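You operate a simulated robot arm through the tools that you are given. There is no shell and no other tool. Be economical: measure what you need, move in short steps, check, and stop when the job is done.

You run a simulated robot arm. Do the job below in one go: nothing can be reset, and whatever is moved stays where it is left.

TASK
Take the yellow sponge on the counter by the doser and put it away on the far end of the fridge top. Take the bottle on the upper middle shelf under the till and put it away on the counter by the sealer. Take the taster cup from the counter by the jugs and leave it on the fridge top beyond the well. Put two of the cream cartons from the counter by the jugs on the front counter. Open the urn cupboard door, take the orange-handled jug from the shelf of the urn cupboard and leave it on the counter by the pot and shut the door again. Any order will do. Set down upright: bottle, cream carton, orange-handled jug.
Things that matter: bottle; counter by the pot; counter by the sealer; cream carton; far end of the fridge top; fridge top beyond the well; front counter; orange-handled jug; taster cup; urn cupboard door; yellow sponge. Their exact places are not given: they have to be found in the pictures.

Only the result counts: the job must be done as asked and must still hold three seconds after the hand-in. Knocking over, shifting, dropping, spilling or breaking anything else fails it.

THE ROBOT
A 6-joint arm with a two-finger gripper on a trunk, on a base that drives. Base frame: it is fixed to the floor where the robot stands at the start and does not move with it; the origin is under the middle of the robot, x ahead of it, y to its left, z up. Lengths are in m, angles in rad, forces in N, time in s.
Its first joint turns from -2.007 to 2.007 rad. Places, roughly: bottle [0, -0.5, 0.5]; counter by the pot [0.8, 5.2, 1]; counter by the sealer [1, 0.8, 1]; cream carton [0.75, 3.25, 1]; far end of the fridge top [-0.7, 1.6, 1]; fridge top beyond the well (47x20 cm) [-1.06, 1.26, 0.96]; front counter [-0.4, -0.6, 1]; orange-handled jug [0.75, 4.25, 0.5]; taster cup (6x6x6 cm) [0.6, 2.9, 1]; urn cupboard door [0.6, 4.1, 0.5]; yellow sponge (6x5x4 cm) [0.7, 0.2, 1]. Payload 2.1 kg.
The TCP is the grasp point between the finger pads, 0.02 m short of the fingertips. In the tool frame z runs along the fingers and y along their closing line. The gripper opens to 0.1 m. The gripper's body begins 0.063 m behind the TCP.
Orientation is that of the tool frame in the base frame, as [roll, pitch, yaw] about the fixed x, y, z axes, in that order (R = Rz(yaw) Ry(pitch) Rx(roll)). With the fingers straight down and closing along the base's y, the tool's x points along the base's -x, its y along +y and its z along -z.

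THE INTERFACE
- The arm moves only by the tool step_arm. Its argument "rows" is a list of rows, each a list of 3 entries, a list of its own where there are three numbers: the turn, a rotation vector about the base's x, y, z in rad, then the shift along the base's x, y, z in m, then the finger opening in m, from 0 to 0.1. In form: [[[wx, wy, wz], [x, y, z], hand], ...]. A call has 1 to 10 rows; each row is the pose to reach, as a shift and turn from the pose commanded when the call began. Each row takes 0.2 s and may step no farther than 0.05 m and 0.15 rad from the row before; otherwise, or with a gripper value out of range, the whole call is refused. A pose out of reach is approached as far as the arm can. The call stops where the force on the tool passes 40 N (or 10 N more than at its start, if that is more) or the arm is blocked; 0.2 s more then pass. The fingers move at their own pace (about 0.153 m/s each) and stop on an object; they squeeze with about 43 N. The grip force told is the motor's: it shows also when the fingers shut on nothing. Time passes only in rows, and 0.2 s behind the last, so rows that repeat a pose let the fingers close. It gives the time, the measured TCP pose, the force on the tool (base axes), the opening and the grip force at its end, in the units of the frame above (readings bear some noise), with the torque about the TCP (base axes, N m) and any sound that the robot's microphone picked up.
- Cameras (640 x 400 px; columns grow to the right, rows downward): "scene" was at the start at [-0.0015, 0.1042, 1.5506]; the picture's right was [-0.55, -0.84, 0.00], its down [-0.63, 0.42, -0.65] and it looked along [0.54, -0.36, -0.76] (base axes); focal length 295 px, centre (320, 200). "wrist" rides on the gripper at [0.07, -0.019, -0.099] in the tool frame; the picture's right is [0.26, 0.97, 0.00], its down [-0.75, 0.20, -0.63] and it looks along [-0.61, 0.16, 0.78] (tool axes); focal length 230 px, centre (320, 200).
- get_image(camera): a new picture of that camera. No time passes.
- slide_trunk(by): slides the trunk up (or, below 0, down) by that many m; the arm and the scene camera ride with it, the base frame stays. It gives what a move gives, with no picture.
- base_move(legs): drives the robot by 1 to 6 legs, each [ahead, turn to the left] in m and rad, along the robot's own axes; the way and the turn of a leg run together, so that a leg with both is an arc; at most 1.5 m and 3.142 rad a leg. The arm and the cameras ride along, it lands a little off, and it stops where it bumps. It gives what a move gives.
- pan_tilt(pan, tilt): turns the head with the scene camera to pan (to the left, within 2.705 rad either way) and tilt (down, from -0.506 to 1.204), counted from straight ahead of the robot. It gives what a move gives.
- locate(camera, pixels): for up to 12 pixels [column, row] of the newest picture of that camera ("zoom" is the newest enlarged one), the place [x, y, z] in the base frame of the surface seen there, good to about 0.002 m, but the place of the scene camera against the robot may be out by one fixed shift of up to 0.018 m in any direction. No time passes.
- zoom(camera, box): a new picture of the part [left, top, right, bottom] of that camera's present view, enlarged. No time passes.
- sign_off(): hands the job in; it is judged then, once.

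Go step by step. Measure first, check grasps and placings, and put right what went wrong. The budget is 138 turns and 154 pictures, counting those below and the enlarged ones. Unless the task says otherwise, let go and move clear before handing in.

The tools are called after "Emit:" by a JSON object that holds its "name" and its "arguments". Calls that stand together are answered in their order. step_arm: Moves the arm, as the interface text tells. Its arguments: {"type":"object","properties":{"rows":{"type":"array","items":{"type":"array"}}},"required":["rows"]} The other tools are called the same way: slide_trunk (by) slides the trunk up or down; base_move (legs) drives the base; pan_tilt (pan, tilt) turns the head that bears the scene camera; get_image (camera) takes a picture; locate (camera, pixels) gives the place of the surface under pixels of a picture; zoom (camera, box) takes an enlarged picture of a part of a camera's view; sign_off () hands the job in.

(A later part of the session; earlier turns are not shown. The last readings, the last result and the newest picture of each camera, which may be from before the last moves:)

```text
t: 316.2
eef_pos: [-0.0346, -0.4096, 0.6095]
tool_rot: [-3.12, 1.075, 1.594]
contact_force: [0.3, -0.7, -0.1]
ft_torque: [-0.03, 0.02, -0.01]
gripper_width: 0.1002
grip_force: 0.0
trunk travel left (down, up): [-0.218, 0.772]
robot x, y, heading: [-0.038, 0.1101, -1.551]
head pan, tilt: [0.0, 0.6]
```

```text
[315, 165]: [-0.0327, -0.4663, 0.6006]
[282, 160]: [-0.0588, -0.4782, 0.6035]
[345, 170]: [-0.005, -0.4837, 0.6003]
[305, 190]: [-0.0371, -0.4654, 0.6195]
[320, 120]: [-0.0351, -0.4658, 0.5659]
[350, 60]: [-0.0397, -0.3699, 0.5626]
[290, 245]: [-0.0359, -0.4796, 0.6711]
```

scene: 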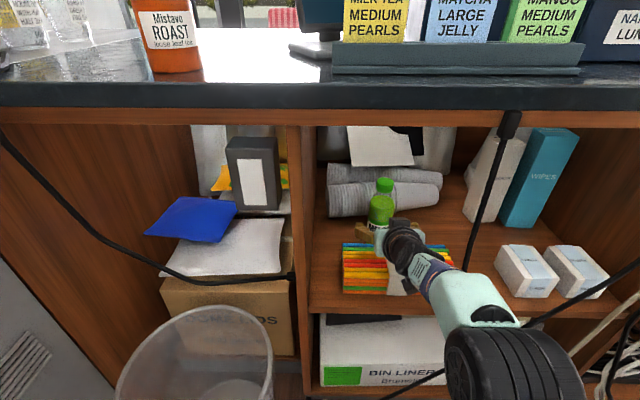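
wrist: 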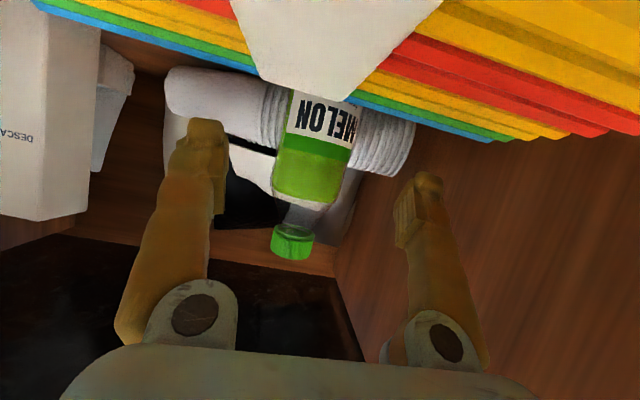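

Drive 0.055 more, then 0.02 with the arm, and close.

Emit:
{"name": "base_move", "arguments": {"legs": [[0.055, 0]]}}

Emit:
{"name": "step_arm", "arguments": {"rows": [[[0, 0, 0], [0.0, -0.012, -0.004], 0.1], [[0, 0, 0], [0.0, -0.022, -0.006], 0.1], [[0, 0, 0], [0.0, -0.022, -0.006], 0.1]]}}

Emit:
{"name": "get_image", "arguments": {"camera": "wrist"}}

```text
t: 317.2
eef_pos: [-0.0336, -0.4649, 0.6099]
tool_rot: [-3.12, 1.075, 1.595]
contact_force: [0.3, 0.0, -0.1]
ft_torque: [0.0, 0.03, 0.01]
gripper_width: 0.1003
grip_force: 0.1
trunk travel left (down, up): [-0.218, 0.772]
robot x, y, heading: [-0.0395, 0.055, -1.544]
head pan, tilt: [0.0, 0.6]
```

```text
t: 318.0
eef_pos: [-0.0336, -0.4857, 0.605]
tool_rot: [-3.119, 1.076, 1.593]
contact_force: [0.4, 0.3, 0.4]
ft_torque: [-0.04, 0.0, 0.0]
gripper_width: 0.1001
grip_force: 0.1
trunk travel left (down, up): [-0.218, 0.772]
robot x, y, heading: [-0.0399, 0.052, -1.55]
head pan, tilt: [0.0, 0.6]
```

```text
68 pictures are left
```

wrist: 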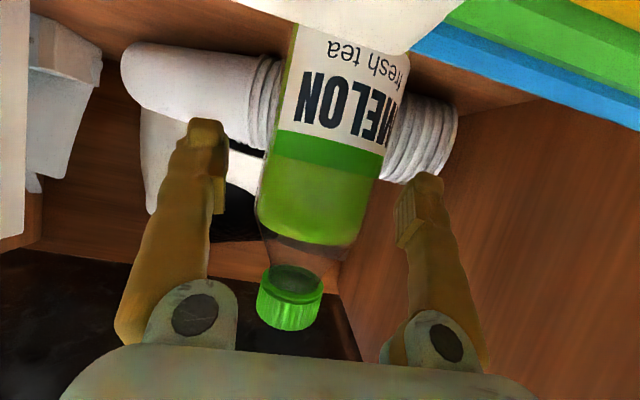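

Good alignment. Close and lift 0.09.

Emit:
{"name": "step_arm", "arguments": {"rows": [[[0, 0, 0], [0, 0, 0], 0.06], [[0, 0, 0], [0, 0, 0], 0.03], [[0, 0, 0], [0, 0, 0], 0.03]]}}

Emit:
{"name": "slide_trunk", "arguments": {"by": 0.09}}

Emit:
{"name": "get_image", "arguments": {"camera": "wrist"}}

Emit:
{"name": "get_image", "arguments": {"camera": "scene"}}

```text
t: 318.8
eef_pos: [-0.0349, -0.4865, 0.605]
tool_rot: [-3.121, 1.077, 1.592]
contact_force: [-2.0, -1.5, 0.8]
ft_torque: [-0.12, -0.03, -0.07]
gripper_width: 0.0619
grip_force: 42.8
trunk travel left (down, up): [-0.218, 0.772]
robot x, y, heading: [-0.0368, 0.0516, -1.546]
head pan, tilt: [0.0, 0.6]
```

```text
t: 320.0
eef_pos: [-0.0345, -0.4864, 0.6951]
tool_rot: [-3.12, 1.076, 1.591]
contact_force: [-0.4, 0.8, -3.9]
ft_torque: [0.05, 0.01, 0.04]
gripper_width: 0.0615
grip_force: 43.3
trunk travel left (down, up): [-0.308, 0.682]
robot x, y, heading: [-0.0348, 0.0539, -1.541]
head pan, tilt: [0.0, 0.6]
```

```text
67 pictures are left
```

wrist: 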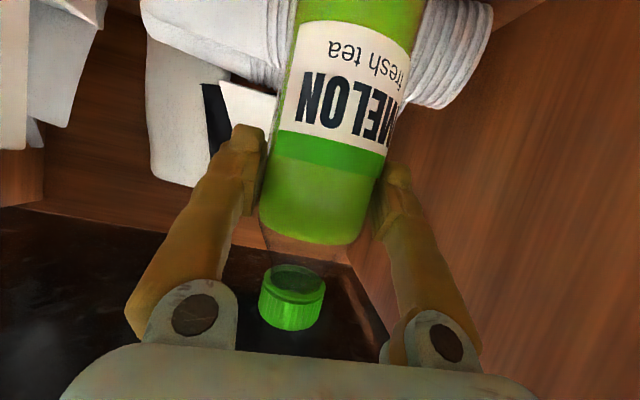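

```text
66 pictures are left
```

scene: 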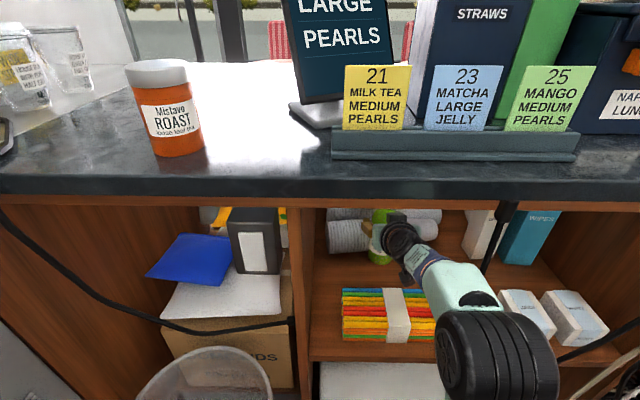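

Bottle held (0.0615), bottom ≈0.105 below TCP. Back out and raise, then go look at the counter by the sealer.

Emit:
{"name": "base_move", "arguments": {"legs": [[-0.5, 0]]}}

Emit:
{"name": "slide_trunk", "arguments": {"by": 0.4}}

Emit:
{"name": "slide_trunk", "arguments": {"by": 0.2}}

Emit:
{"name": "base_move", "arguments": {"legs": [[-0.35, 0], [0, 1.55]]}}

Emit:
{"name": "pan_tilt", "arguments": {"pan": 0.1, "tilt": 0.6}}

Emit:
{"name": "get_image", "arguments": {"camera": "scene"}}

```text
t: 323.0
eef_pos: [-0.0482, 0.0145, 0.6949]
tool_rot: [-3.121, 1.076, 1.579]
contact_force: [-0.1, 0.2, -3.5]
ft_torque: [0.0, 0.01, 0.02]
gripper_width: 0.0614
grip_force: 42.3
trunk travel left (down, up): [-0.308, 0.682]
robot x, y, heading: [-0.044, 0.5565, -1.56]
head pan, tilt: [0.0, 0.6]
```

```text
t: 326.8
eef_pos: [-0.0493, 0.0143, 1.0946]
tool_rot: [-3.121, 1.074, 1.58]
contact_force: [0.2, 0.3, -3.7]
ft_torque: [0.02, -0.02, -0.02]
gripper_width: 0.0617
grip_force: 43.3
trunk travel left (down, up): [-0.708, 0.282]
robot x, y, heading: [-0.0436, 0.5525, -1.566]
head pan, tilt: [0.0, 0.6]
```

```text
t: 329.0
eef_pos: [-0.0487, 0.0138, 1.2938]
tool_rot: [-3.122, 1.074, 1.58]
contact_force: [0.2, -0.5, -4.5]
ft_torque: [0.06, 0.0, -0.03]
gripper_width: 0.0616
grip_force: 42.7
trunk travel left (down, up): [-0.908, 0.082]
robot x, y, heading: [-0.0439, 0.5542, -1.558]
head pan, tilt: [0.0, 0.6]
```

```text
t: 335.1
eef_pos: [0.4934, 0.8996, 1.2931]
tool_rot: [-3.12, 1.075, 3.139]
contact_force: [-0.1, 0.0, -3.7]
ft_torque: [0.01, 0.05, -0.01]
gripper_width: 0.0613
grip_force: 42.9
trunk travel left (down, up): [-0.908, 0.082]
robot x, y, heading: [-0.0513, 0.9079, 0.0]
head pan, tilt: [0.0, 0.6]
```

```text
t: 335.7
eef_pos: [0.4932, 0.9, 1.2942]
tool_rot: [-3.118, 1.074, 3.14]
contact_force: [0.3, 0.5, -4.0]
ft_torque: [0.02, 0.05, -0.02]
gripper_width: 0.0614
grip_force: 43.3
trunk travel left (down, up): [-0.908, 0.082]
robot x, y, heading: [-0.0513, 0.9082, -0.003]
head pan, tilt: [0.099, 0.6]
```

```text
65 pictures are left
```

scene: 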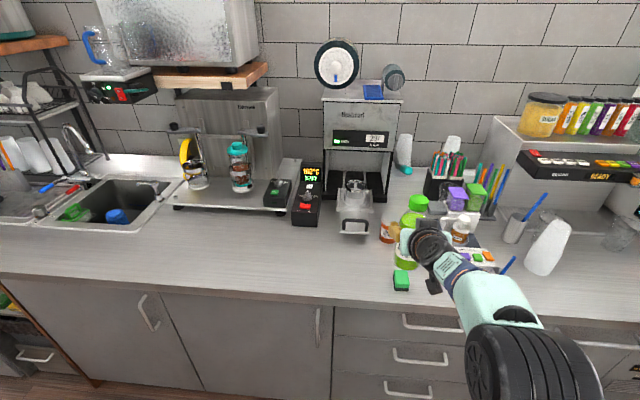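

The sealer is at (362,140). I zoom on its surroundings and measure free counter points.

Emit:
{"name": "zoom", "arguments": {"camera": "scene", "box": [280, 120, 480, 300]}}

Emit:
{"name": "locate", "arguments": {"camera": "scene", "pixels": [[390, 205], [388, 240], [400, 185], [350, 245], [330, 235], [300, 225], [355, 225], [385, 195], [370, 260], [322, 215], [405, 165], [250, 250]]}}

```text
2.22 times, centred on (380, 210) of scene
```

zoom: 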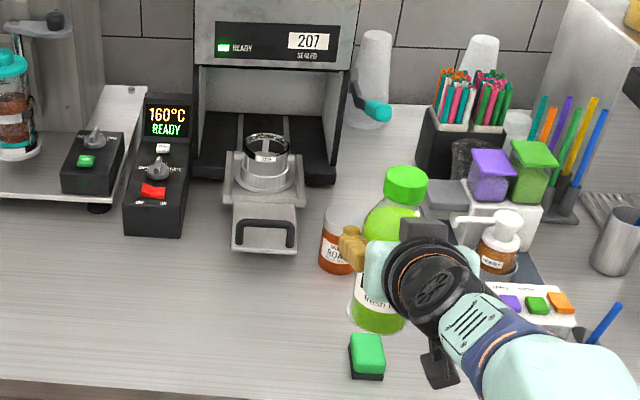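

```text
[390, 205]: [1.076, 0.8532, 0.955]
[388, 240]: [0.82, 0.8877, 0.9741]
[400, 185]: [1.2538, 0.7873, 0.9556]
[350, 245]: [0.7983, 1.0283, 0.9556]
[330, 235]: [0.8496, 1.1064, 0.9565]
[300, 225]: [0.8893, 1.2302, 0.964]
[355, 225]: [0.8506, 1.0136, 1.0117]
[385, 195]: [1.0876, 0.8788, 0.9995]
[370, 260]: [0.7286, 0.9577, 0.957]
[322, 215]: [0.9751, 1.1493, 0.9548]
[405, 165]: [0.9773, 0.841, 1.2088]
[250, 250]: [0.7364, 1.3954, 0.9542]
```

Best match to the rough hint is the pocket right of the sealer near (0.93,0.79). Measure its boundaries (jar, grey lid, caddy).

Emit:
{"name": "locate", "arguments": {"camera": "zoom", "pixels": [[345, 212], [325, 240], [350, 215], [432, 205], [450, 190], [470, 230], [490, 175], [500, 215], [430, 150], [337, 130], [400, 150], [345, 180]]}}

Emit:
{"name": "base_move", "arguments": {"legs": [[-0.1, 0]]}}

Emit:
{"name": "get_image", "arguments": {"camera": "wrist"}}

```text
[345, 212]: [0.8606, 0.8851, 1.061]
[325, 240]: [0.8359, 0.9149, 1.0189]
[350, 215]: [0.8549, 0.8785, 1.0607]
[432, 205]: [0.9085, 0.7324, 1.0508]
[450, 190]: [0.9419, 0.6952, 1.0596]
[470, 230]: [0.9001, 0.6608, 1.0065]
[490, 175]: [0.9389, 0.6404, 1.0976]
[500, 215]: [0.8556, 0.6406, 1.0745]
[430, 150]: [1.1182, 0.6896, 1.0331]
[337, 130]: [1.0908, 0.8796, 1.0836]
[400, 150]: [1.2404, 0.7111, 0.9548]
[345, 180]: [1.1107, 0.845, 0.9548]
```

```text
t: 336.9
eef_pos: [0.4086, 0.8986, 1.2831]
tool_rot: [-3.121, 1.056, 3.141]
contact_force: [-1.8, 0.5, -3.2]
ft_torque: [-0.01, 0.01, -0.02]
gripper_width: 0.0617
grip_force: 43.2
trunk travel left (down, up): [-0.908, 0.082]
robot x, y, heading: [-0.1518, 0.9085, 0.0]
head pan, tilt: [0.099, 0.6]
```

```text
63 pictures are left
```

wrist: 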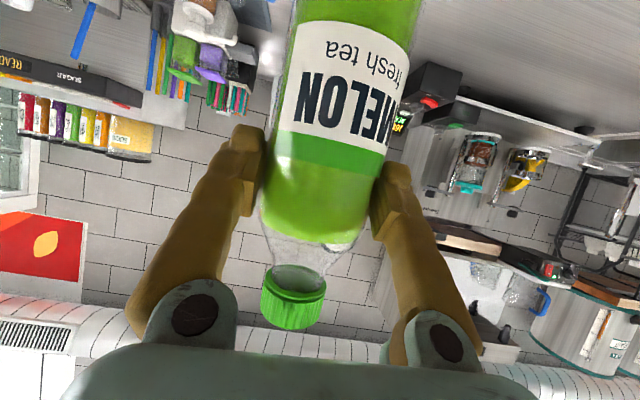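

Gap between jar (y≥0.83, top 1.056) and grey lid (y≤0.73): target bottle ≈(0.965,0.782). Align the base at y≈0.79 first, then drive straight in.

Emit:
{"name": "base_move", "arguments": {"legs": [[0, -0.6], [0.21, 0], [0, 0.6]]}}

Emit:
{"name": "pan_tilt", "arguments": {"pan": 0.1, "tilt": 0.75}}

Emit:
{"name": "get_image", "arguments": {"camera": "scene"}}

```text
t: 341.8
eef_pos: [0.5706, 0.781, 1.2863]
tool_rot: [-3.118, 1.066, 3.14]
contact_force: [1.0, 0.5, -4.6]
ft_torque: [-0.01, 0.05, -0.02]
gripper_width: 0.0616
grip_force: 42.6
trunk travel left (down, up): [-0.908, 0.082]
robot x, y, heading: [0.0224, 0.7926, -0.004]
head pan, tilt: [0.099, 0.6]
```

```text
t: 342.5
eef_pos: [0.5699, 0.7825, 1.2868]
tool_rot: [-3.119, 1.065, -3.14]
contact_force: [-0.3, -0.2, -4.1]
ft_torque: [0.0, 0.05, 0.0]
gripper_width: 0.0614
grip_force: 42.5
trunk travel left (down, up): [-0.908, 0.082]
robot x, y, heading: [0.0222, 0.7925, -0.001]
head pan, tilt: [0.099, 0.75]
```

```text
62 pictures are left
```

scene: 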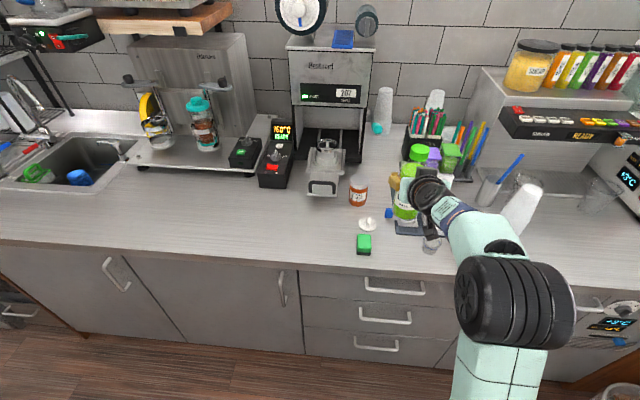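

Now the jar (359,190) and pocket (383,165) are clear of the arm. Measure again.

Emit:
{"name": "zoom", "arguments": {"camera": "scene", "box": [330, 110, 460, 220]}}

Emit:
{"name": "locate", "arguments": {"camera": "scene", "pixels": [[359, 178], [351, 192], [367, 192], [359, 203], [383, 165], [380, 180], [395, 170], [402, 168], [375, 150], [350, 165], [390, 150], [372, 200]]}}

```text
3.64 times, centred on (395, 165) of scene
```

zoom: 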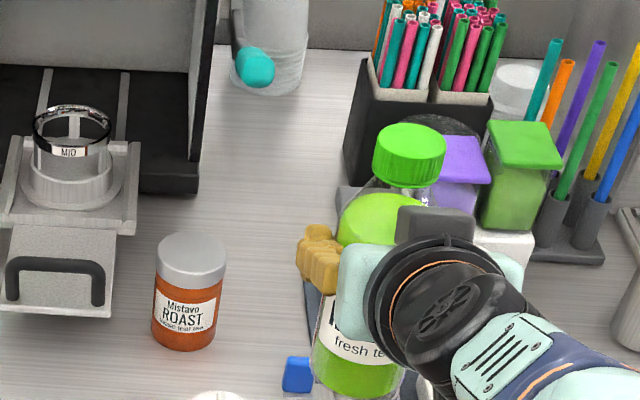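

```text
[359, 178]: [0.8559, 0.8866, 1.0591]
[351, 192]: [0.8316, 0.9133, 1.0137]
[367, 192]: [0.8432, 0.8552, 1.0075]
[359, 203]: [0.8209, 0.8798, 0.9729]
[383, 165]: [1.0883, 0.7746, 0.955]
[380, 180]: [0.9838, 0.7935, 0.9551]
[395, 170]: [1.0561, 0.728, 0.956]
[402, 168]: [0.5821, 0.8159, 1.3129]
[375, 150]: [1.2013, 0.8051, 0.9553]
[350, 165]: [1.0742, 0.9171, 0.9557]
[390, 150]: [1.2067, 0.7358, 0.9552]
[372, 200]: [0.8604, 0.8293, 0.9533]
```

Pocket x 0.88–1.2, y 0.73–0.85 is free. Check the sealer's teal lever, then drive in 0.34.

Emit:
{"name": "locate", "arguments": {"camera": "scene", "pixels": [[377, 128], [385, 110], [413, 130], [367, 110], [370, 130]]}}

Emit:
{"name": "base_move", "arguments": {"legs": [[0.34, 0]]}}

Emit:
{"name": "get_image", "arguments": {"camera": "scene"}}

Emit:
{"name": "get_image", "arguments": {"camera": "wrist"}}

```text
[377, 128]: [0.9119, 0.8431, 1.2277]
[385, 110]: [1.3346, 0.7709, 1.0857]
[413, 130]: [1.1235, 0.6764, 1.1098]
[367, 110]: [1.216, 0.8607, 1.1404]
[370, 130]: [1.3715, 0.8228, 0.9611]
```

```text
t: 344.7
eef_pos: [0.9024, 0.7805, 1.2875]
tool_rot: [-3.12, 1.067, 3.14]
contact_force: [0.2, -0.3, -3.6]
ft_torque: [-0.02, 0.05, -0.02]
gripper_width: 0.0615
grip_force: 43.1
trunk travel left (down, up): [-0.908, 0.082]
robot x, y, heading: [0.3539, 0.7927, -0.004]
head pan, tilt: [0.099, 0.75]
```

```text
60 pictures are left
```

scene: 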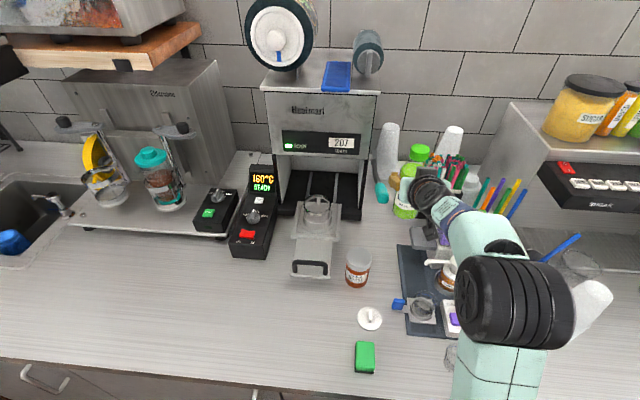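

```text
59 pictures are left
```

wrist: 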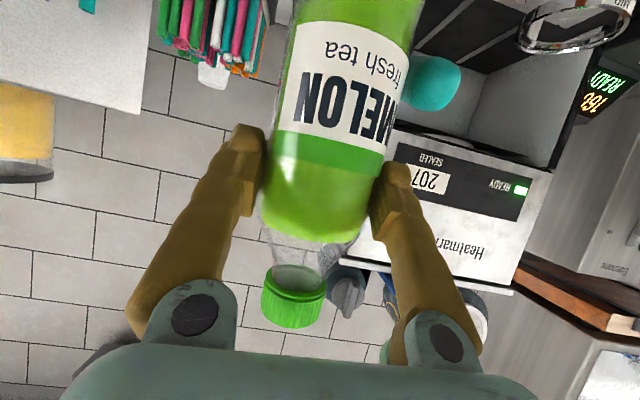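

The sealer's teal lever (wrist (430,85)) sits close beside the path. Measure it precisely.

Emit:
{"name": "locate", "arguments": {"camera": "wrist", "pixels": [[430, 85], [405, 95], [458, 85], [430, 60], [425, 108], [450, 70], [445, 110], [440, 170]]}}

Emit:
{"name": "zoom", "arguments": {"camera": "scene", "box": [330, 110, 470, 230]}}

Emit:
{"name": "locate", "arguments": {"camera": "scene", "pixels": [[381, 192], [378, 183], [384, 200], [380, 170], [388, 150], [357, 255], [358, 280], [395, 230]]}}

```text
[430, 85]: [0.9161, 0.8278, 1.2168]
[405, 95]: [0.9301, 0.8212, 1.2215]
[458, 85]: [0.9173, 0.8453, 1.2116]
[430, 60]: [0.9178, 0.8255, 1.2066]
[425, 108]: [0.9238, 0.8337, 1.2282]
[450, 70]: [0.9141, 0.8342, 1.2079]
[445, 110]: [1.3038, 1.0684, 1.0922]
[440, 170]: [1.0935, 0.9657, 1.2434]
```

```text
3.33 times, centred on (400, 170) of scene
```

zoom: 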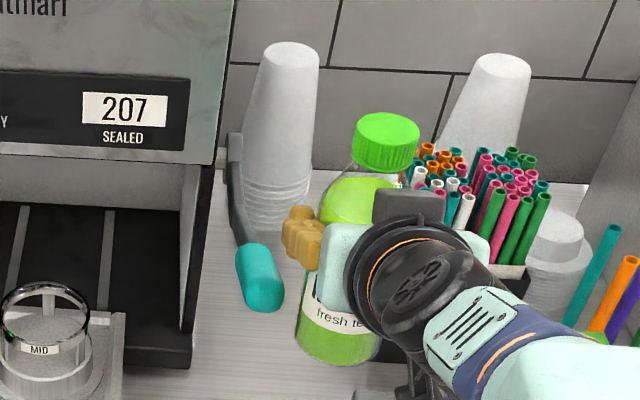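

```text
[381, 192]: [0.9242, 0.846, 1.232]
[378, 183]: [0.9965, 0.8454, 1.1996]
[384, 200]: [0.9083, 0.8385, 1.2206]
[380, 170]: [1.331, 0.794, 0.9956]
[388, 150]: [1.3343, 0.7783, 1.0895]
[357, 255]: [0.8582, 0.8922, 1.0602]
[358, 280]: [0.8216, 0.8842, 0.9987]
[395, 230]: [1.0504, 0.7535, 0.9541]
```

Lever knob: x 0.914–1.0, y 0.821–0.846, z 1.19–1.23. I'll descend at y=0.765 (clear of it), then slide back to y≈0.785 once below. First drive 0.025 and extend.

Emit:
{"name": "step_arm", "arguments": {"rows": [[[0, 0, 0], [0, -0.015, 0], 0.03], [[0, 0, 0], [0.02, -0.015, 0], 0.03], [[0, 0, 0], [0.035, -0.015, 0], 0.03], [[0, 0, 0], [0.035, -0.015, 0], 0.03]]}}

Emit:
{"name": "base_move", "arguments": {"legs": [[0.025, 0]]}}

```text
t: 345.7
eef_pos: [0.9386, 0.7661, 1.285]
tool_rot: [-3.118, 1.064, -3.141]
contact_force: [0.4, 0.2, -3.8]
ft_torque: [0.01, 0.02, 0.01]
gripper_width: 0.0614
grip_force: 43.0
out of reach, approached as far as the arm can: row 1, 2
trunk travel left (down, up): [-0.908, 0.082]
robot x, y, heading: [0.3578, 0.7897, -0.006]
head pan, tilt: [0.099, 0.75]
```

```text
t: 346.5
eef_pos: [0.958, 0.7643, 1.289]
tool_rot: [-3.119, 1.07, 3.141]
contact_force: [-1.0, -0.9, -3.9]
ft_torque: [0.02, 0.02, -0.02]
gripper_width: 0.0614
grip_force: 43.2
trunk travel left (down, up): [-0.908, 0.082]
robot x, y, heading: [0.3803, 0.7911, -0.006]
head pan, tilt: [0.099, 0.75]
```

At (0.958,0.764). Lower 0.12 and check.

Emit:
{"name": "slide_trunk", "arguments": {"by": -0.12}}

Emit:
{"name": "get_image", "arguments": {"camera": "wrist"}}

Emit:
{"name": "zoom", "arguments": {"camera": "scene", "box": [330, 130, 490, 290]}}

```text
t: 348.0
eef_pos: [0.964, 0.766, 1.1666]
tool_rot: [-3.118, 1.065, 3.14]
contact_force: [0.1, -0.1, -2.4]
ft_torque: [0.02, 0.02, 0.02]
gripper_width: 0.0615
grip_force: 42.9
trunk travel left (down, up): [-0.788, 0.202]
robot x, y, heading: [0.3787, 0.7926, -0.004]
head pan, tilt: [0.099, 0.75]
```

```text
57 pictures are left
```

wrist: 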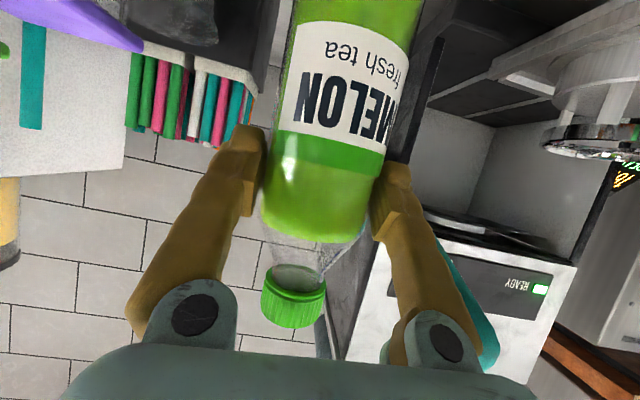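

```text
2.50 times, centred on (410, 210) of scene
```

zoom: 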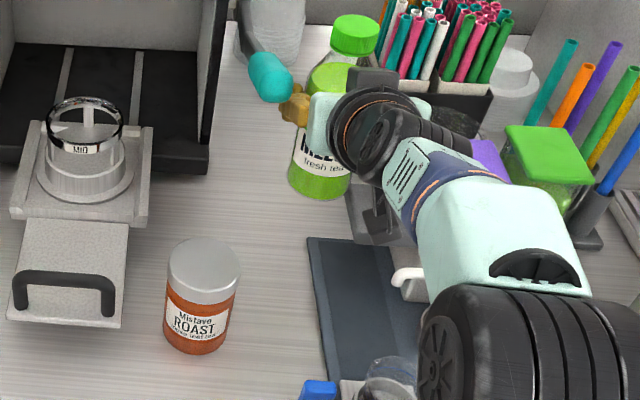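

Clear so far. The grey box at zoom (365,215) is near; locate its edges.

Emit:
{"name": "locate", "arguments": {"camera": "zoom", "pixels": [[350, 190], [352, 215], [365, 240], [380, 215], [395, 240], [325, 195], [300, 210], [320, 245]]}}

Emit:
{"name": "locate", "arguments": {"camera": "wrist", "pixels": [[245, 100], [200, 60], [275, 60], [260, 120], [120, 60], [415, 60]]}}

```text
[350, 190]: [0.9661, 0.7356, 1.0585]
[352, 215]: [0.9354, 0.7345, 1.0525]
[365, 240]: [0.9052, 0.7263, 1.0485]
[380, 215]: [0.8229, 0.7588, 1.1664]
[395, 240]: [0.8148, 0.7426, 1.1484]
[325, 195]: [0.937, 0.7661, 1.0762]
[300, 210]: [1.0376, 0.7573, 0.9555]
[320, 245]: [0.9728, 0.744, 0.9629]
```

```text
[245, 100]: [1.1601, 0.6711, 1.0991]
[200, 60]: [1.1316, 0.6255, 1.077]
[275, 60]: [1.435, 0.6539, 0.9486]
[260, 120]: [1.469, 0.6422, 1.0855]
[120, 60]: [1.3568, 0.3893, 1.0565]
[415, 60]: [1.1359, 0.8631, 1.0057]
```

Grey box true edge y≈0.725, top 1.053. Nudge +0.005 in y, lower 0.05 past it, then shift away once under the lever.

Emit:
{"name": "step_arm", "arguments": {"rows": [[[0, 0, 0], [0, 0.005, 0], 0.03], [[0, 0, 0], [0, 0.005, 0], 0.03]]}}

Emit:
{"name": "slide_trunk", "arguments": {"by": -0.055}}

Emit:
{"name": "step_arm", "arguments": {"rows": [[[0, 0, 0], [0, 0.01, 0], 0.03], [[0, 0, 0], [0, 0.017, 0], 0.03], [[0, 0, 0], [0, 0.017, 0], 0.03]]}}

Emit:
{"name": "zoom", "arguments": {"camera": "scene", "box": [330, 130, 490, 290]}}

```text
t: 348.6
eef_pos: [0.9639, 0.7683, 1.1653]
tool_rot: [-3.119, 1.065, 3.139]
contact_force: [0.1, -0.7, -4.1]
ft_torque: [0.0, 0.04, -0.05]
gripper_width: 0.0616
grip_force: 43.2
trunk travel left (down, up): [-0.788, 0.202]
robot x, y, heading: [0.3829, 0.7891, -0.003]
head pan, tilt: [0.099, 0.75]
```

```text
t: 349.6
eef_pos: [0.9636, 0.77, 1.1095]
tool_rot: [-3.117, 1.065, 3.14]
contact_force: [0.3, -0.2, -4.7]
ft_torque: [0.01, 0.04, 0.01]
gripper_width: 0.0617
grip_force: 43.1
trunk travel left (down, up): [-0.733, 0.257]
robot x, y, heading: [0.3801, 0.7906, -0.006]
head pan, tilt: [0.099, 0.75]
```

```text
t: 350.4
eef_pos: [0.9632, 0.7875, 1.1105]
tool_rot: [-3.119, 1.063, 3.14]
contact_force: [0.4, -0.6, -3.7]
ft_torque: [0.0, 0.07, 0.02]
gripper_width: 0.0615
grip_force: 43.5
trunk travel left (down, up): [-0.733, 0.257]
robot x, y, heading: [0.3797, 0.7882, -0.004]
head pan, tilt: [0.099, 0.75]
```

```text
2.50 times, centred on (410, 210) of scene
```

zoom: 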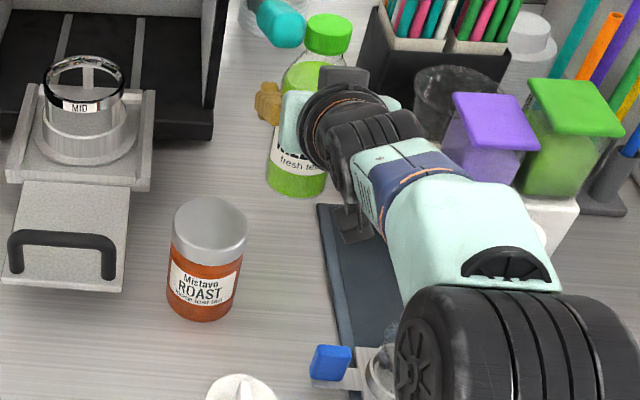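

Under the lever now and clear. Lower 0.045, then in small steps to contact.

Emit:
{"name": "slide_trunk", "arguments": {"by": -0.045}}

Emit:
{"name": "slide_trunk", "arguments": {"by": -0.006}}

Emit:
{"name": "get_image", "arguments": {"camera": "scene"}}

```text
t: 351.3
eef_pos: [0.9639, 0.7869, 1.0661]
tool_rot: [-3.118, 1.065, 3.139]
contact_force: [-0.1, 0.3, -3.6]
ft_torque: [-0.02, 0.03, -0.01]
gripper_width: 0.0614
grip_force: 43.5
trunk travel left (down, up): [-0.688, 0.302]
robot x, y, heading: [0.3789, 0.7847, -0.001]
head pan, tilt: [0.099, 0.75]
```

```text
t: 351.8
eef_pos: [0.9635, 0.7864, 1.0588]
tool_rot: [-3.119, 1.065, 3.141]
contact_force: [0.6, -0.4, -3.9]
ft_torque: [-0.04, 0.03, -0.03]
gripper_width: 0.0615
grip_force: 43.3
trunk travel left (down, up): [-0.682, 0.308]
robot x, y, heading: [0.3803, 0.7897, -0.008]
head pan, tilt: [0.099, 0.75]
```

```text
54 pictures are left
```

scene: 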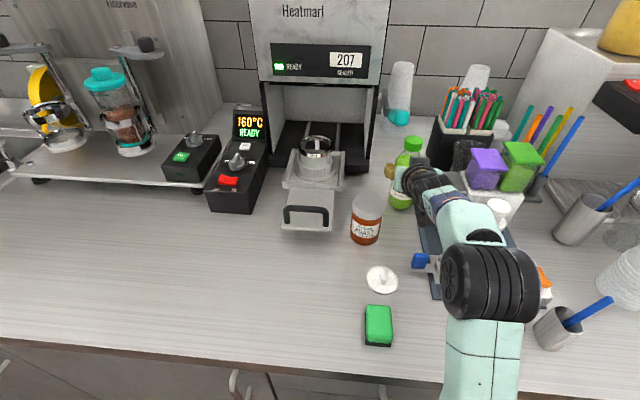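

Emit:
{"name": "slide_trunk", "arguments": {"by": -0.005}}

Emit:
{"name": "slide_trunk", "arguments": {"by": -0.003}}

```text
t: 352.4
eef_pos: [0.9644, 0.7873, 1.0555]
tool_rot: [-3.118, 1.068, 3.138]
contact_force: [0.7, -0.2, 0.0]
ft_torque: [0.05, -0.13, -0.02]
gripper_width: 0.0616
grip_force: 43.3
trunk travel left (down, up): [-0.677, 0.313]
robot x, y, heading: [0.3778, 0.7895, -0.004]
head pan, tilt: [0.099, 0.75]
```

```text
t: 352.9
eef_pos: [0.9624, 0.7872, 1.0555]
tool_rot: [-3.122, 1.075, 3.137]
contact_force: [5.5, -0.9, 12.5]
ft_torque: [0.4, -0.67, -0.13]
gripper_width: 0.0616
grip_force: 42.3
trunk travel left (down, up): [-0.674, 0.316]
robot x, y, heading: [0.3792, 0.7946, -0.006]
head pan, tilt: [0.099, 0.75]
```

Contact made. Relieve 2 mm, open, and back straight out.

Emit:
{"name": "slide_trunk", "arguments": {"by": 0.002}}

Emit:
{"name": "step_arm", "arguments": {"rows": [[[0, 0, 0], [0, 0, 0], 0.075], [[0, 0, 0], [0, 0, 0], 0.09], [[0, 0, 0], [0, 0, 0], 0.09]]}}

Emit:
{"name": "base_move", "arguments": {"legs": [[-0.08, 0]]}}

Emit:
{"name": "get_image", "arguments": {"camera": "wrist"}}

Emit:
{"name": "get_image", "arguments": {"camera": "scene"}}

```text
t: 353.4
eef_pos: [0.9629, 0.7873, 1.056]
tool_rot: [-3.121, 1.071, 3.137]
contact_force: [7.1, -0.1, 13.3]
ft_torque: [0.33, -0.88, -0.13]
gripper_width: 0.0614
grip_force: 43.0
trunk travel left (down, up): [-0.676, 0.314]
robot x, y, heading: [0.3812, 0.7856, -0.003]
head pan, tilt: [0.099, 0.75]
```

```text
t: 354.2
eef_pos: [0.9638, 0.789, 1.053]
tool_rot: [-3.119, 1.066, 3.141]
contact_force: [-0.6, 2.9, -1.5]
ft_torque: [0.11, 0.04, -0.02]
gripper_width: 0.0881
grip_force: 0.0
trunk travel left (down, up): [-0.676, 0.314]
robot x, y, heading: [0.3804, 0.7926, -0.004]
head pan, tilt: [0.099, 0.75]
```

```text
t: 355.2
eef_pos: [0.8906, 0.7888, 1.0519]
tool_rot: [-3.12, 1.061, 3.138]
contact_force: [0.6, 1.1, 0.1]
ft_torque: [0.0, 0.01, 0.01]
gripper_width: 0.0902
grip_force: 0.1
trunk travel left (down, up): [-0.676, 0.314]
robot x, y, heading: [0.2984, 0.7901, -0.005]
head pan, tilt: [0.099, 0.75]
```

```text
53 pictures are left
```

wrist: 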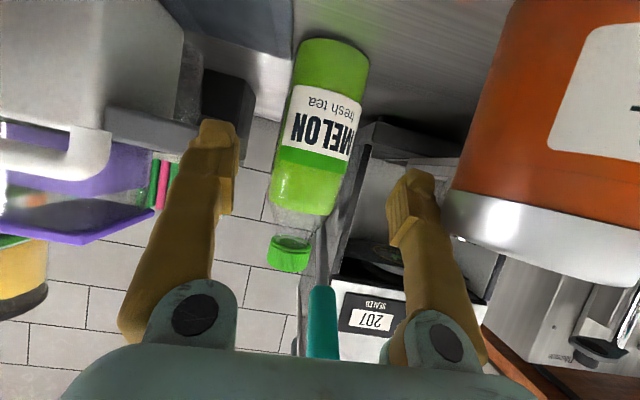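

```text
52 pictures are left
```

scene: 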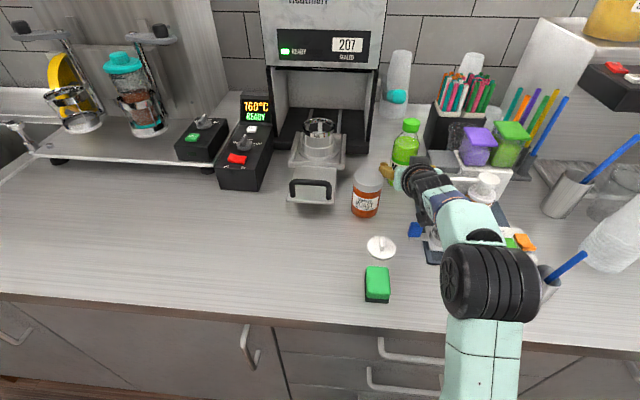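

Bottle stands upright by the sealer (406,145). The high-side finger is near the jar; narrow the fingers first, then back out and raise.

Emit:
{"name": "step_arm", "arguments": {"rows": [[[0, 0, 0], [0, 0, 0], 0.03], [[0, 0, 0], [0, 0, 0], 0.03]]}}

Emit:
{"name": "slide_trunk", "arguments": {"by": 0.03}}

Emit:
{"name": "base_move", "arguments": {"legs": [[-0.2, 0]]}}

Emit:
{"name": "slide_trunk", "arguments": {"by": 0.2}}

Emit:
{"name": "base_move", "arguments": {"legs": [[-0.1, 0]]}}

Emit:
{"name": "get_image", "arguments": {"camera": "scene"}}

```text
t: 355.9
eef_pos: [0.8829, 0.7877, 1.0536]
tool_rot: [-3.118, 1.066, 3.139]
contact_force: [0.5, -0.5, -0.4]
ft_torque: [0.04, -0.01, -0.03]
gripper_width: 0.03
grip_force: 0.0
trunk travel left (down, up): [-0.676, 0.314]
robot x, y, heading: [0.3009, 0.7898, 0.001]
head pan, tilt: [0.099, 0.75]
```

```text
t: 356.6
eef_pos: [0.8841, 0.7872, 1.0834]
tool_rot: [-3.118, 1.067, 3.14]
contact_force: [-0.1, 0.1, -0.2]
ft_torque: [0.01, 0.01, 0.04]
gripper_width: 0.03
grip_force: 0.1
trunk travel left (down, up): [-0.706, 0.284]
robot x, y, heading: [0.2983, 0.7914, -0.01]
head pan, tilt: [0.099, 0.75]
```

```text
t: 358.2
eef_pos: [0.6881, 0.7876, 1.0844]
tool_rot: [-3.119, 1.066, 3.141]
contact_force: [0.0, -0.1, 0.5]
ft_torque: [0.0, 0.0, -0.01]
gripper_width: 0.0299
grip_force: 0.0
trunk travel left (down, up): [-0.706, 0.284]
robot x, y, heading: [0.1048, 0.7919, -0.006]
head pan, tilt: [0.099, 0.75]
```

```text
t: 360.4
eef_pos: [0.6874, 0.7878, 1.2847]
tool_rot: [-3.12, 1.066, 3.14]
contact_force: [0.6, -0.3, -0.1]
ft_torque: [0.01, 0.0, -0.01]
gripper_width: 0.03
grip_force: 0.0
trunk travel left (down, up): [-0.906, 0.084]
robot x, y, heading: [0.1019, 0.7931, -0.012]
head pan, tilt: [0.099, 0.75]
```

```text
t: 361.5
eef_pos: [0.6055, 0.7931, 1.2724]
tool_rot: [-3.117, 1.048, -3.141]
contact_force: [-1.0, -0.8, 0.5]
ft_torque: [0.03, -0.05, 0.01]
gripper_width: 0.0303
grip_force: 0.0
trunk travel left (down, up): [-0.906, 0.084]
robot x, y, heading: [0.0068, 0.7891, 0.001]
head pan, tilt: [0.099, 0.75]
```

```text
51 pictures are left
```

scene: 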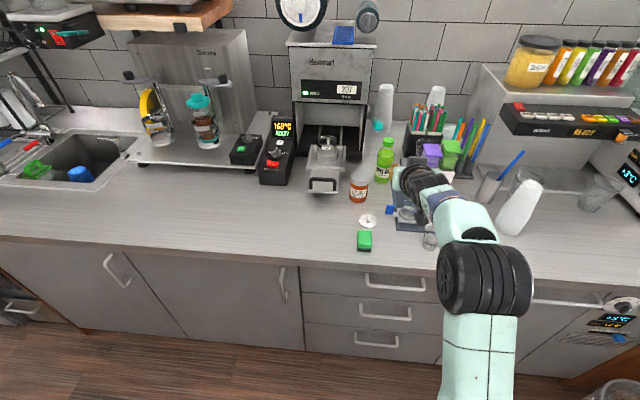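

Bottle upright at (385,160). Check jar and other neighbours are unmoved.

Emit:
{"name": "locate", "arguments": {"camera": "scene", "pixels": [[358, 176], [351, 189], [366, 189], [385, 145], [384, 170], [367, 220], [364, 240]]}}

Emit:
{"name": "zoom", "arguments": {"camera": "scene", "box": [330, 110, 460, 220]}}

```text
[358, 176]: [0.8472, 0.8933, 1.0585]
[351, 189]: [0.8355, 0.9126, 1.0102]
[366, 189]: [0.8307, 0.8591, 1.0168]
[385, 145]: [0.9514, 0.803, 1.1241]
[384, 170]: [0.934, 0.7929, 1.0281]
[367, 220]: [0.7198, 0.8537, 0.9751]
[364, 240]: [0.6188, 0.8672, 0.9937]
```

```text
3.64 times, centred on (395, 165) of scene
```

zoom: 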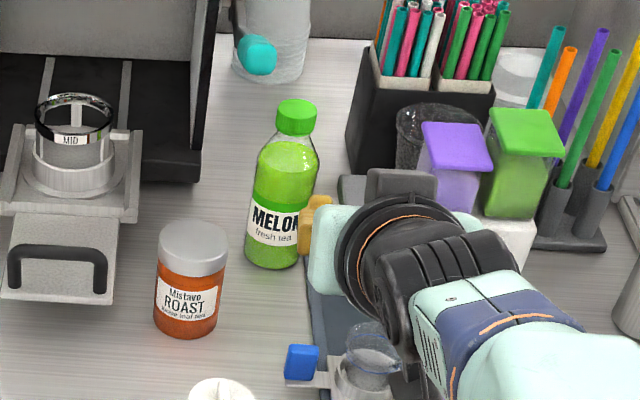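

Everything around is intact. Next the cartons: keep this slanted tool pose and drive to y≈3.0 facing the counter.

Emit:
{"name": "base_move", "arguments": {"legs": [[-0.08, 0], [0, 1.57], [1.1, 0], [1.13, 0], [0, -1.57]]}}

Emit:
{"name": "pan_tilt", "arguments": {"pan": 0.1, "tilt": 0.7}}

Emit:
{"name": "get_image", "arguments": {"camera": "scene"}}

Emit:
{"name": "get_image", "arguments": {"camera": "wrist"}}

```text
t: 362.5
eef_pos: [0.4746, 0.7878, 1.3377]
tool_rot: [-3.126, 1.185, -3.14]
contact_force: [4.7, 0.8, 0.7]
ft_torque: [-0.04, 0.14, -0.03]
gripper_width: 0.03
grip_force: 0.1
trunk travel left (down, up): [-0.906, 0.084]
robot x, y, heading: [-0.0523, 0.7925, -0.003]
head pan, tilt: [0.099, 0.75]
stopped in leg 1: the robot was blocked; the commanded pose is now the measured one
```

```text
t: 363.1
eef_pos: [0.5332, 0.7828, 1.3185]
tool_rot: [-3.132, 1.145, -3.14]
contact_force: [-1.9, 0.1, -0.4]
ft_torque: [-0.02, -0.09, 0.02]
gripper_width: 0.0301
grip_force: 0.0
trunk travel left (down, up): [-0.906, 0.084]
robot x, y, heading: [-0.0508, 0.7853, -0.005]
head pan, tilt: [0.099, 0.7]
```

```text
49 pictures are left
```

scene: 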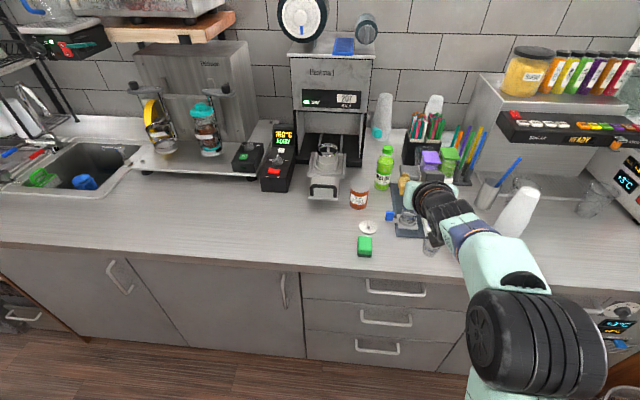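

```text
48 pictures are left
```

wrist: 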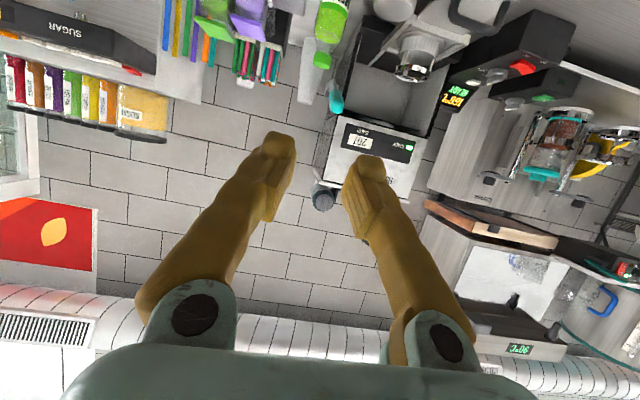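

The stretched arm lagged and the drive called itself blocked. I draw the arm in to a comfortable reach first.

Emit:
{"name": "step_arm", "arguments": {"rows": [[[0, 0, 0], [-0.03, 0, -0.02], 0.05], [[0, 0.03, 0], [-0.06, 0, -0.04], 0.08], [[0, 0.06, 0], [-0.09, 0, -0.05], 0.1], [[0, 0.06, 0], [-0.11, 0, -0.05], 0.1], [[0, 0.06, 0], [-0.11, 0, -0.05], 0.1]]}}

Emit:
{"name": "base_move", "arguments": {"legs": [[-0.05, 0], [0, 1.57], [1.1, 0], [1.13, 0], [0, -1.57]]}}

Emit:
{"name": "get_image", "arguments": {"camera": "scene"}}

```text
t: 364.3
eef_pos: [0.3977, 0.7863, 1.2755]
tool_rot: [-3.129, 1.1, -3.139]
contact_force: [0.2, -0.3, 0.5]
ft_torque: [0.01, 0.01, -0.03]
gripper_width: 0.1
grip_force: 0.0
trunk travel left (down, up): [-0.906, 0.084]
robot x, y, heading: [-0.0513, 0.7943, -0.002]
head pan, tilt: [0.099, 0.7]
```

```text
t: 383.5
eef_pos: [0.2877, 3.0055, 1.273]
tool_rot: [-3.128, 1.102, -3.128]
contact_force: [-0.2, 0.6, 0.3]
ft_torque: [-0.02, -0.02, 0.01]
gripper_width: 0.1002
grip_force: 0.2
trunk travel left (down, up): [-0.906, 0.084]
robot x, y, heading: [-0.1625, 3.0073, 0.009]
head pan, tilt: [0.099, 0.7]
```

```text
47 pictures are left
```

scene: 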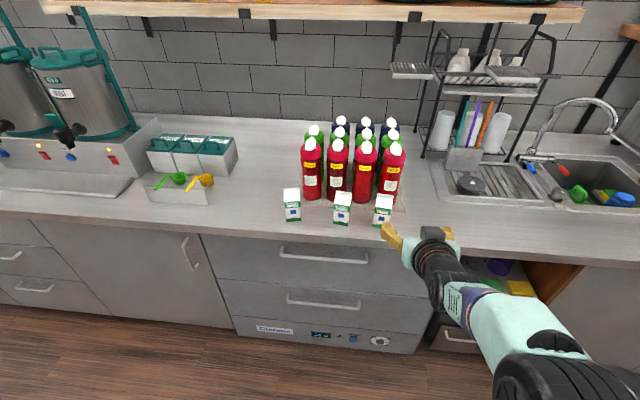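

Robot at (-0.16,3.007). Lower to carton height and look with the wrist camera.

Emit:
{"name": "slide_trunk", "arguments": {"by": -0.255}}

Emit:
{"name": "base_move", "arguments": {"legs": [[0.2, 0]]}}

Emit:
{"name": "get_image", "arguments": {"camera": "wrist"}}

```text
t: 386.1
eef_pos: [0.2884, 3.004, 1.0184]
tool_rot: [-3.13, 1.1, -3.129]
contact_force: [-0.6, 0.1, -1.0]
ft_torque: [0.03, 0.0, -0.01]
gripper_width: 0.0999
grip_force: 0.0
trunk travel left (down, up): [-0.651, 0.339]
robot x, y, heading: [-0.1641, 3.0052, 0.009]
head pan, tilt: [0.099, 0.7]
```

```text
t: 387.8
eef_pos: [0.4931, 3.0077, 1.0174]
tool_rot: [-3.13, 1.1, -3.128]
contact_force: [0.5, -0.2, 0.0]
ft_torque: [0.0, -0.01, -0.01]
gripper_width: 0.1001
grip_force: 0.1
trunk travel left (down, up): [-0.651, 0.339]
robot x, y, heading: [0.0411, 3.0061, 0.012]
head pan, tilt: [0.099, 0.7]
```

```text
46 pictures are left
```

wrist: 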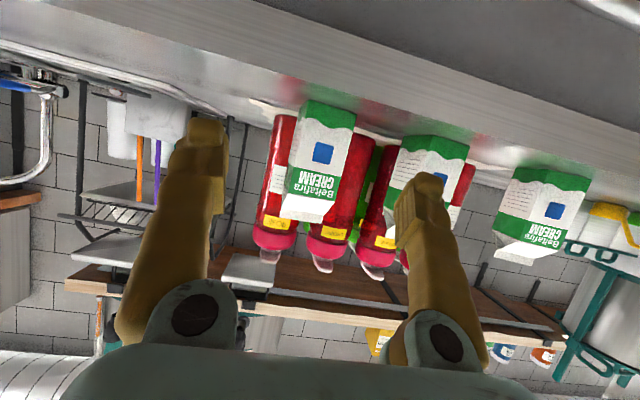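

Carton 1 at wrist (318,160). Locate it.

Emit:
{"name": "locate", "arguments": {"camera": "wrist", "pixels": [[330, 120], [298, 150], [350, 150], [322, 155], [310, 195], [300, 210], [290, 190], [430, 160], [385, 150], [280, 120], [345, 110]]}}

```text
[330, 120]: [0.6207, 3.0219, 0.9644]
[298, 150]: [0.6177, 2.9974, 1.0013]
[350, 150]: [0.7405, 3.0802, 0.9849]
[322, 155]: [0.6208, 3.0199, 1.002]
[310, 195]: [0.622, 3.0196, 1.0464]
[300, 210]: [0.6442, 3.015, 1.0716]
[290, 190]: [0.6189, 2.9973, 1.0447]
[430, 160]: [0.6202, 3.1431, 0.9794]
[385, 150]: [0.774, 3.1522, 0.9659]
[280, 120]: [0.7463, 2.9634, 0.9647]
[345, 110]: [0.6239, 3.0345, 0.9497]
```

Carton 1: front x=0.620, y centre 3.017. Align y, drive in and close.

Emit:
{"name": "step_arm", "arguments": {"rows": [[[0, 0, 0], [0, 0.008, -0.004], 0.1], [[0, 0, 0], [0, 0.008, -0.004], 0.1]]}}

Emit:
{"name": "base_move", "arguments": {"legs": [[0.148, 0]]}}

Emit:
{"name": "get_image", "arguments": {"camera": "wrist"}}

```text
t: 388.4
eef_pos: [0.4939, 3.015, 1.0127]
tool_rot: [-3.132, 1.1, -3.127]
contact_force: [-0.1, 0.2, 0.0]
ft_torque: [0.04, 0.01, 0.01]
gripper_width: 0.0999
grip_force: 0.0
trunk travel left (down, up): [-0.651, 0.339]
robot x, y, heading: [0.0404, 3.0099, 0.014]
head pan, tilt: [0.099, 0.7]
```

```text
t: 389.7
eef_pos: [0.643, 3.0183, 1.0148]
tool_rot: [-3.129, 1.1, -3.125]
contact_force: [0.4, 0.2, 0.1]
ft_torque: [0.0, -0.02, -0.02]
gripper_width: 0.1
grip_force: 0.1
trunk travel left (down, up): [-0.651, 0.339]
robot x, y, heading: [0.1917, 3.0083, 0.013]
head pan, tilt: [0.099, 0.7]
```

```text
45 pictures are left
```

wrist: 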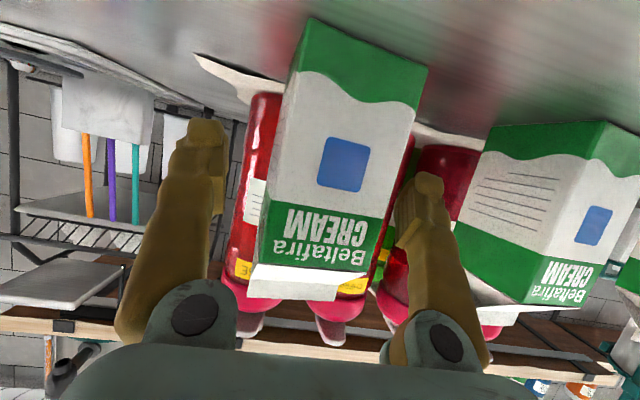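

Carton is between the fingers. Close, lift, and back off.

Emit:
{"name": "step_arm", "arguments": {"rows": [[[0, 0, 0], [0, 0, 0], 0.06], [[0, 0, 0], [0, 0, 0], 0.03], [[0, 0, 0], [0, 0, 0], 0.03]]}}

Emit:
{"name": "slide_trunk", "arguments": {"by": 0.05}}

Emit:
{"name": "base_move", "arguments": {"legs": [[-0.3, 0]]}}

Emit:
{"name": "slide_trunk", "arguments": {"by": 0.2}}

Emit:
{"name": "get_image", "arguments": {"camera": "scene"}}

Emit:
{"name": "get_image", "arguments": {"camera": "wrist"}}

```text
t: 390.5
eef_pos: [0.643, 3.0188, 1.014]
tool_rot: [-3.132, 1.098, -3.126]
contact_force: [-0.2, -0.6, -1.1]
ft_torque: [0.05, 0.06, 0.05]
gripper_width: 0.056
grip_force: 43.4
trunk travel left (down, up): [-0.651, 0.339]
robot x, y, heading: [0.1905, 3.0127, 0.018]
head pan, tilt: [0.099, 0.7]
```

```text
t: 391.4
eef_pos: [0.6431, 3.0176, 1.0642]
tool_rot: [-3.129, 1.099, -3.124]
contact_force: [0.3, 0.2, -3.6]
ft_torque: [0.04, 0.0, -0.01]
gripper_width: 0.0559
grip_force: 43.3
trunk travel left (down, up): [-0.701, 0.289]
robot x, y, heading: [0.1911, 3.0099, 0.012]
head pan, tilt: [0.099, 0.7]
```

```text
t: 393.5
eef_pos: [0.342, 3.0147, 1.0633]
tool_rot: [-3.132, 1.099, -3.123]
contact_force: [-0.5, -0.4, -2.8]
ft_torque: [0.02, 0.04, 0.02]
gripper_width: 0.0557
grip_force: 43.2
trunk travel left (down, up): [-0.701, 0.289]
robot x, y, heading: [-0.112, 3.0022, 0.017]
head pan, tilt: [0.099, 0.7]
```

```text
t: 395.7
eef_pos: [0.3416, 3.0153, 1.2628]
tool_rot: [-3.131, 1.098, -3.126]
contact_force: [0.3, -0.5, -3.0]
ft_torque: [0.0, 0.01, 0.0]
gripper_width: 0.0559
grip_force: 43.0
trunk travel left (down, up): [-0.901, 0.089]
robot x, y, heading: [-0.1112, 3.0024, 0.018]
head pan, tilt: [0.099, 0.7]
```

```text
44 pictures are left
```

scene: 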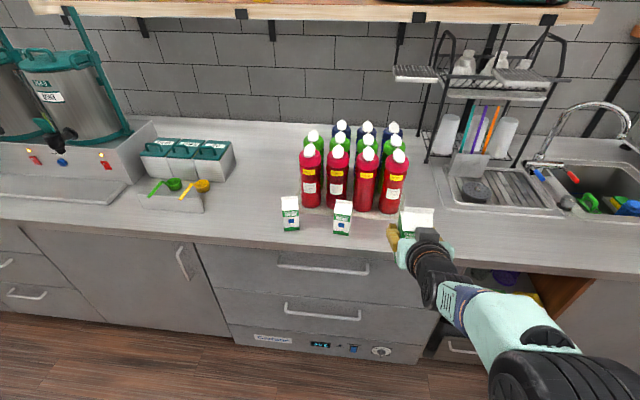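

```text
43 pictures are left
```

wrist: 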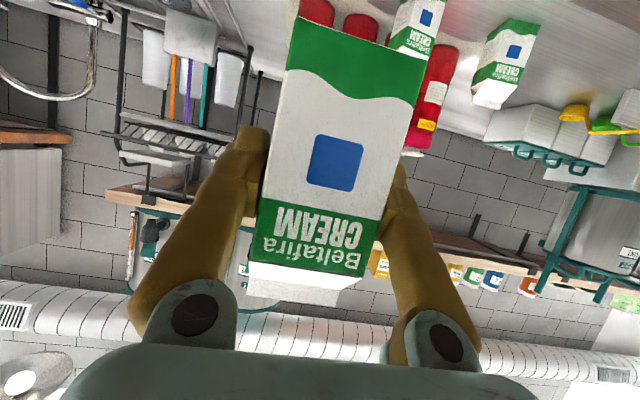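

Carton held upright. Drive down to the front counter at x≈-0.45 and look.

Emit:
{"name": "base_move", "arguments": {"legs": [[0, -1.588], [1.2, 0], [1.1, 0], [0, -0.9], [0.43, 0], [0, 0.9]]}}

Emit:
{"name": "pan_tilt", "arguments": {"pan": -0.05, "tilt": 0.7}}

Emit:
{"name": "get_image", "arguments": {"camera": "scene"}}

```text
t: 417.9
eef_pos: [-0.5418, -0.0146, 1.2637]
tool_rot: [-3.131, 1.097, 1.518]
contact_force: [-0.1, -0.4, -3.9]
ft_torque: [0.0, 0.01, 0.01]
gripper_width: 0.0561
grip_force: 42.7
trunk travel left (down, up): [-0.901, 0.089]
robot x, y, heading: [-0.5224, 0.4347, -1.63]
head pan, tilt: [0.099, 0.7]
```

```text
t: 418.6
eef_pos: [-0.5416, -0.0137, 1.2628]
tool_rot: [-3.132, 1.098, 1.518]
contact_force: [-1.1, -0.2, -2.3]
ft_torque: [0.05, 0.01, 0.0]
gripper_width: 0.0559
grip_force: 43.2
trunk travel left (down, up): [-0.901, 0.089]
robot x, y, heading: [-0.5223, 0.4352, -1.625]
head pan, tilt: [-0.051, 0.7]
```

```text
42 pictures are left
```

scene: 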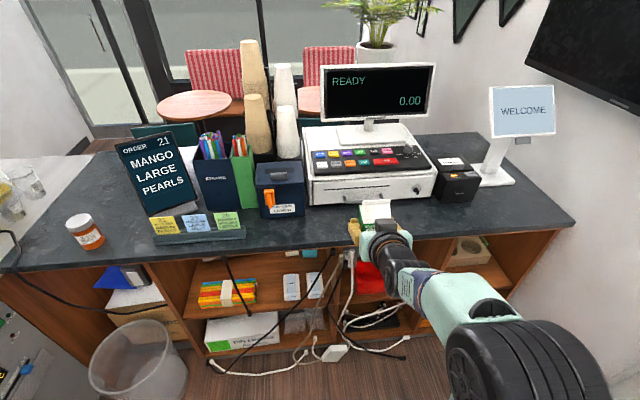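

The front strip before napkin box and till is free. Measure it.

Emit:
{"name": "locate", "arguments": {"camera": "scene", "pixels": [[285, 217], [310, 206], [325, 206], [300, 230], [320, 225], [300, 247], [350, 205], [440, 215], [460, 205], [330, 240], [520, 200], [252, 235]]}}

Emit:
{"name": "zoom", "arguments": {"camera": "scene", "box": [220, 150, 480, 370]}}

```text
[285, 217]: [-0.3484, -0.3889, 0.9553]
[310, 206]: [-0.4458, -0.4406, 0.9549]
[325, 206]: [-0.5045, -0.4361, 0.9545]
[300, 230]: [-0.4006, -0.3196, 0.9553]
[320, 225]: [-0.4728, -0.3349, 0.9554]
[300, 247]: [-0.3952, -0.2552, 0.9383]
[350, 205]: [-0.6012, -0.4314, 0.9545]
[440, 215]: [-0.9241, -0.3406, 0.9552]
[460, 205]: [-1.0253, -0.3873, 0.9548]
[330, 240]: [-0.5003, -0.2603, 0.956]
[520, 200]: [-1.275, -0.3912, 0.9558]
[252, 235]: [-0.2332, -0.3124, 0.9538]
```

```text
1.82 times, centred on (350, 260) of scene
```

zoom: 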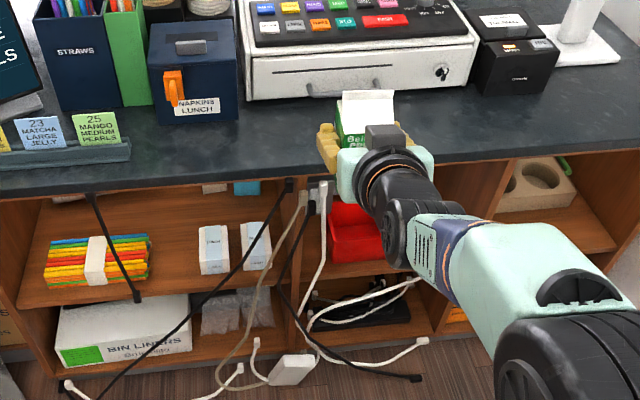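

Strip y −0.27…−0.40 is free. Check the floor cables' position before driving in.

Emit:
{"name": "locate", "arguments": {"camera": "scene", "pixels": [[335, 353], [330, 362], [400, 357], [375, 345], [225, 372], [300, 355], [280, 372]]}}

```text
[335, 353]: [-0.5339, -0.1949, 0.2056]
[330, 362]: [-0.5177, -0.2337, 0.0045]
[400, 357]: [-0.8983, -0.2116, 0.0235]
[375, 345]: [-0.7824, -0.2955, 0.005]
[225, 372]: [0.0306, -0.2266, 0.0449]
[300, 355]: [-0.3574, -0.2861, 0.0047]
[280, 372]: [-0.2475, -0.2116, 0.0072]
```

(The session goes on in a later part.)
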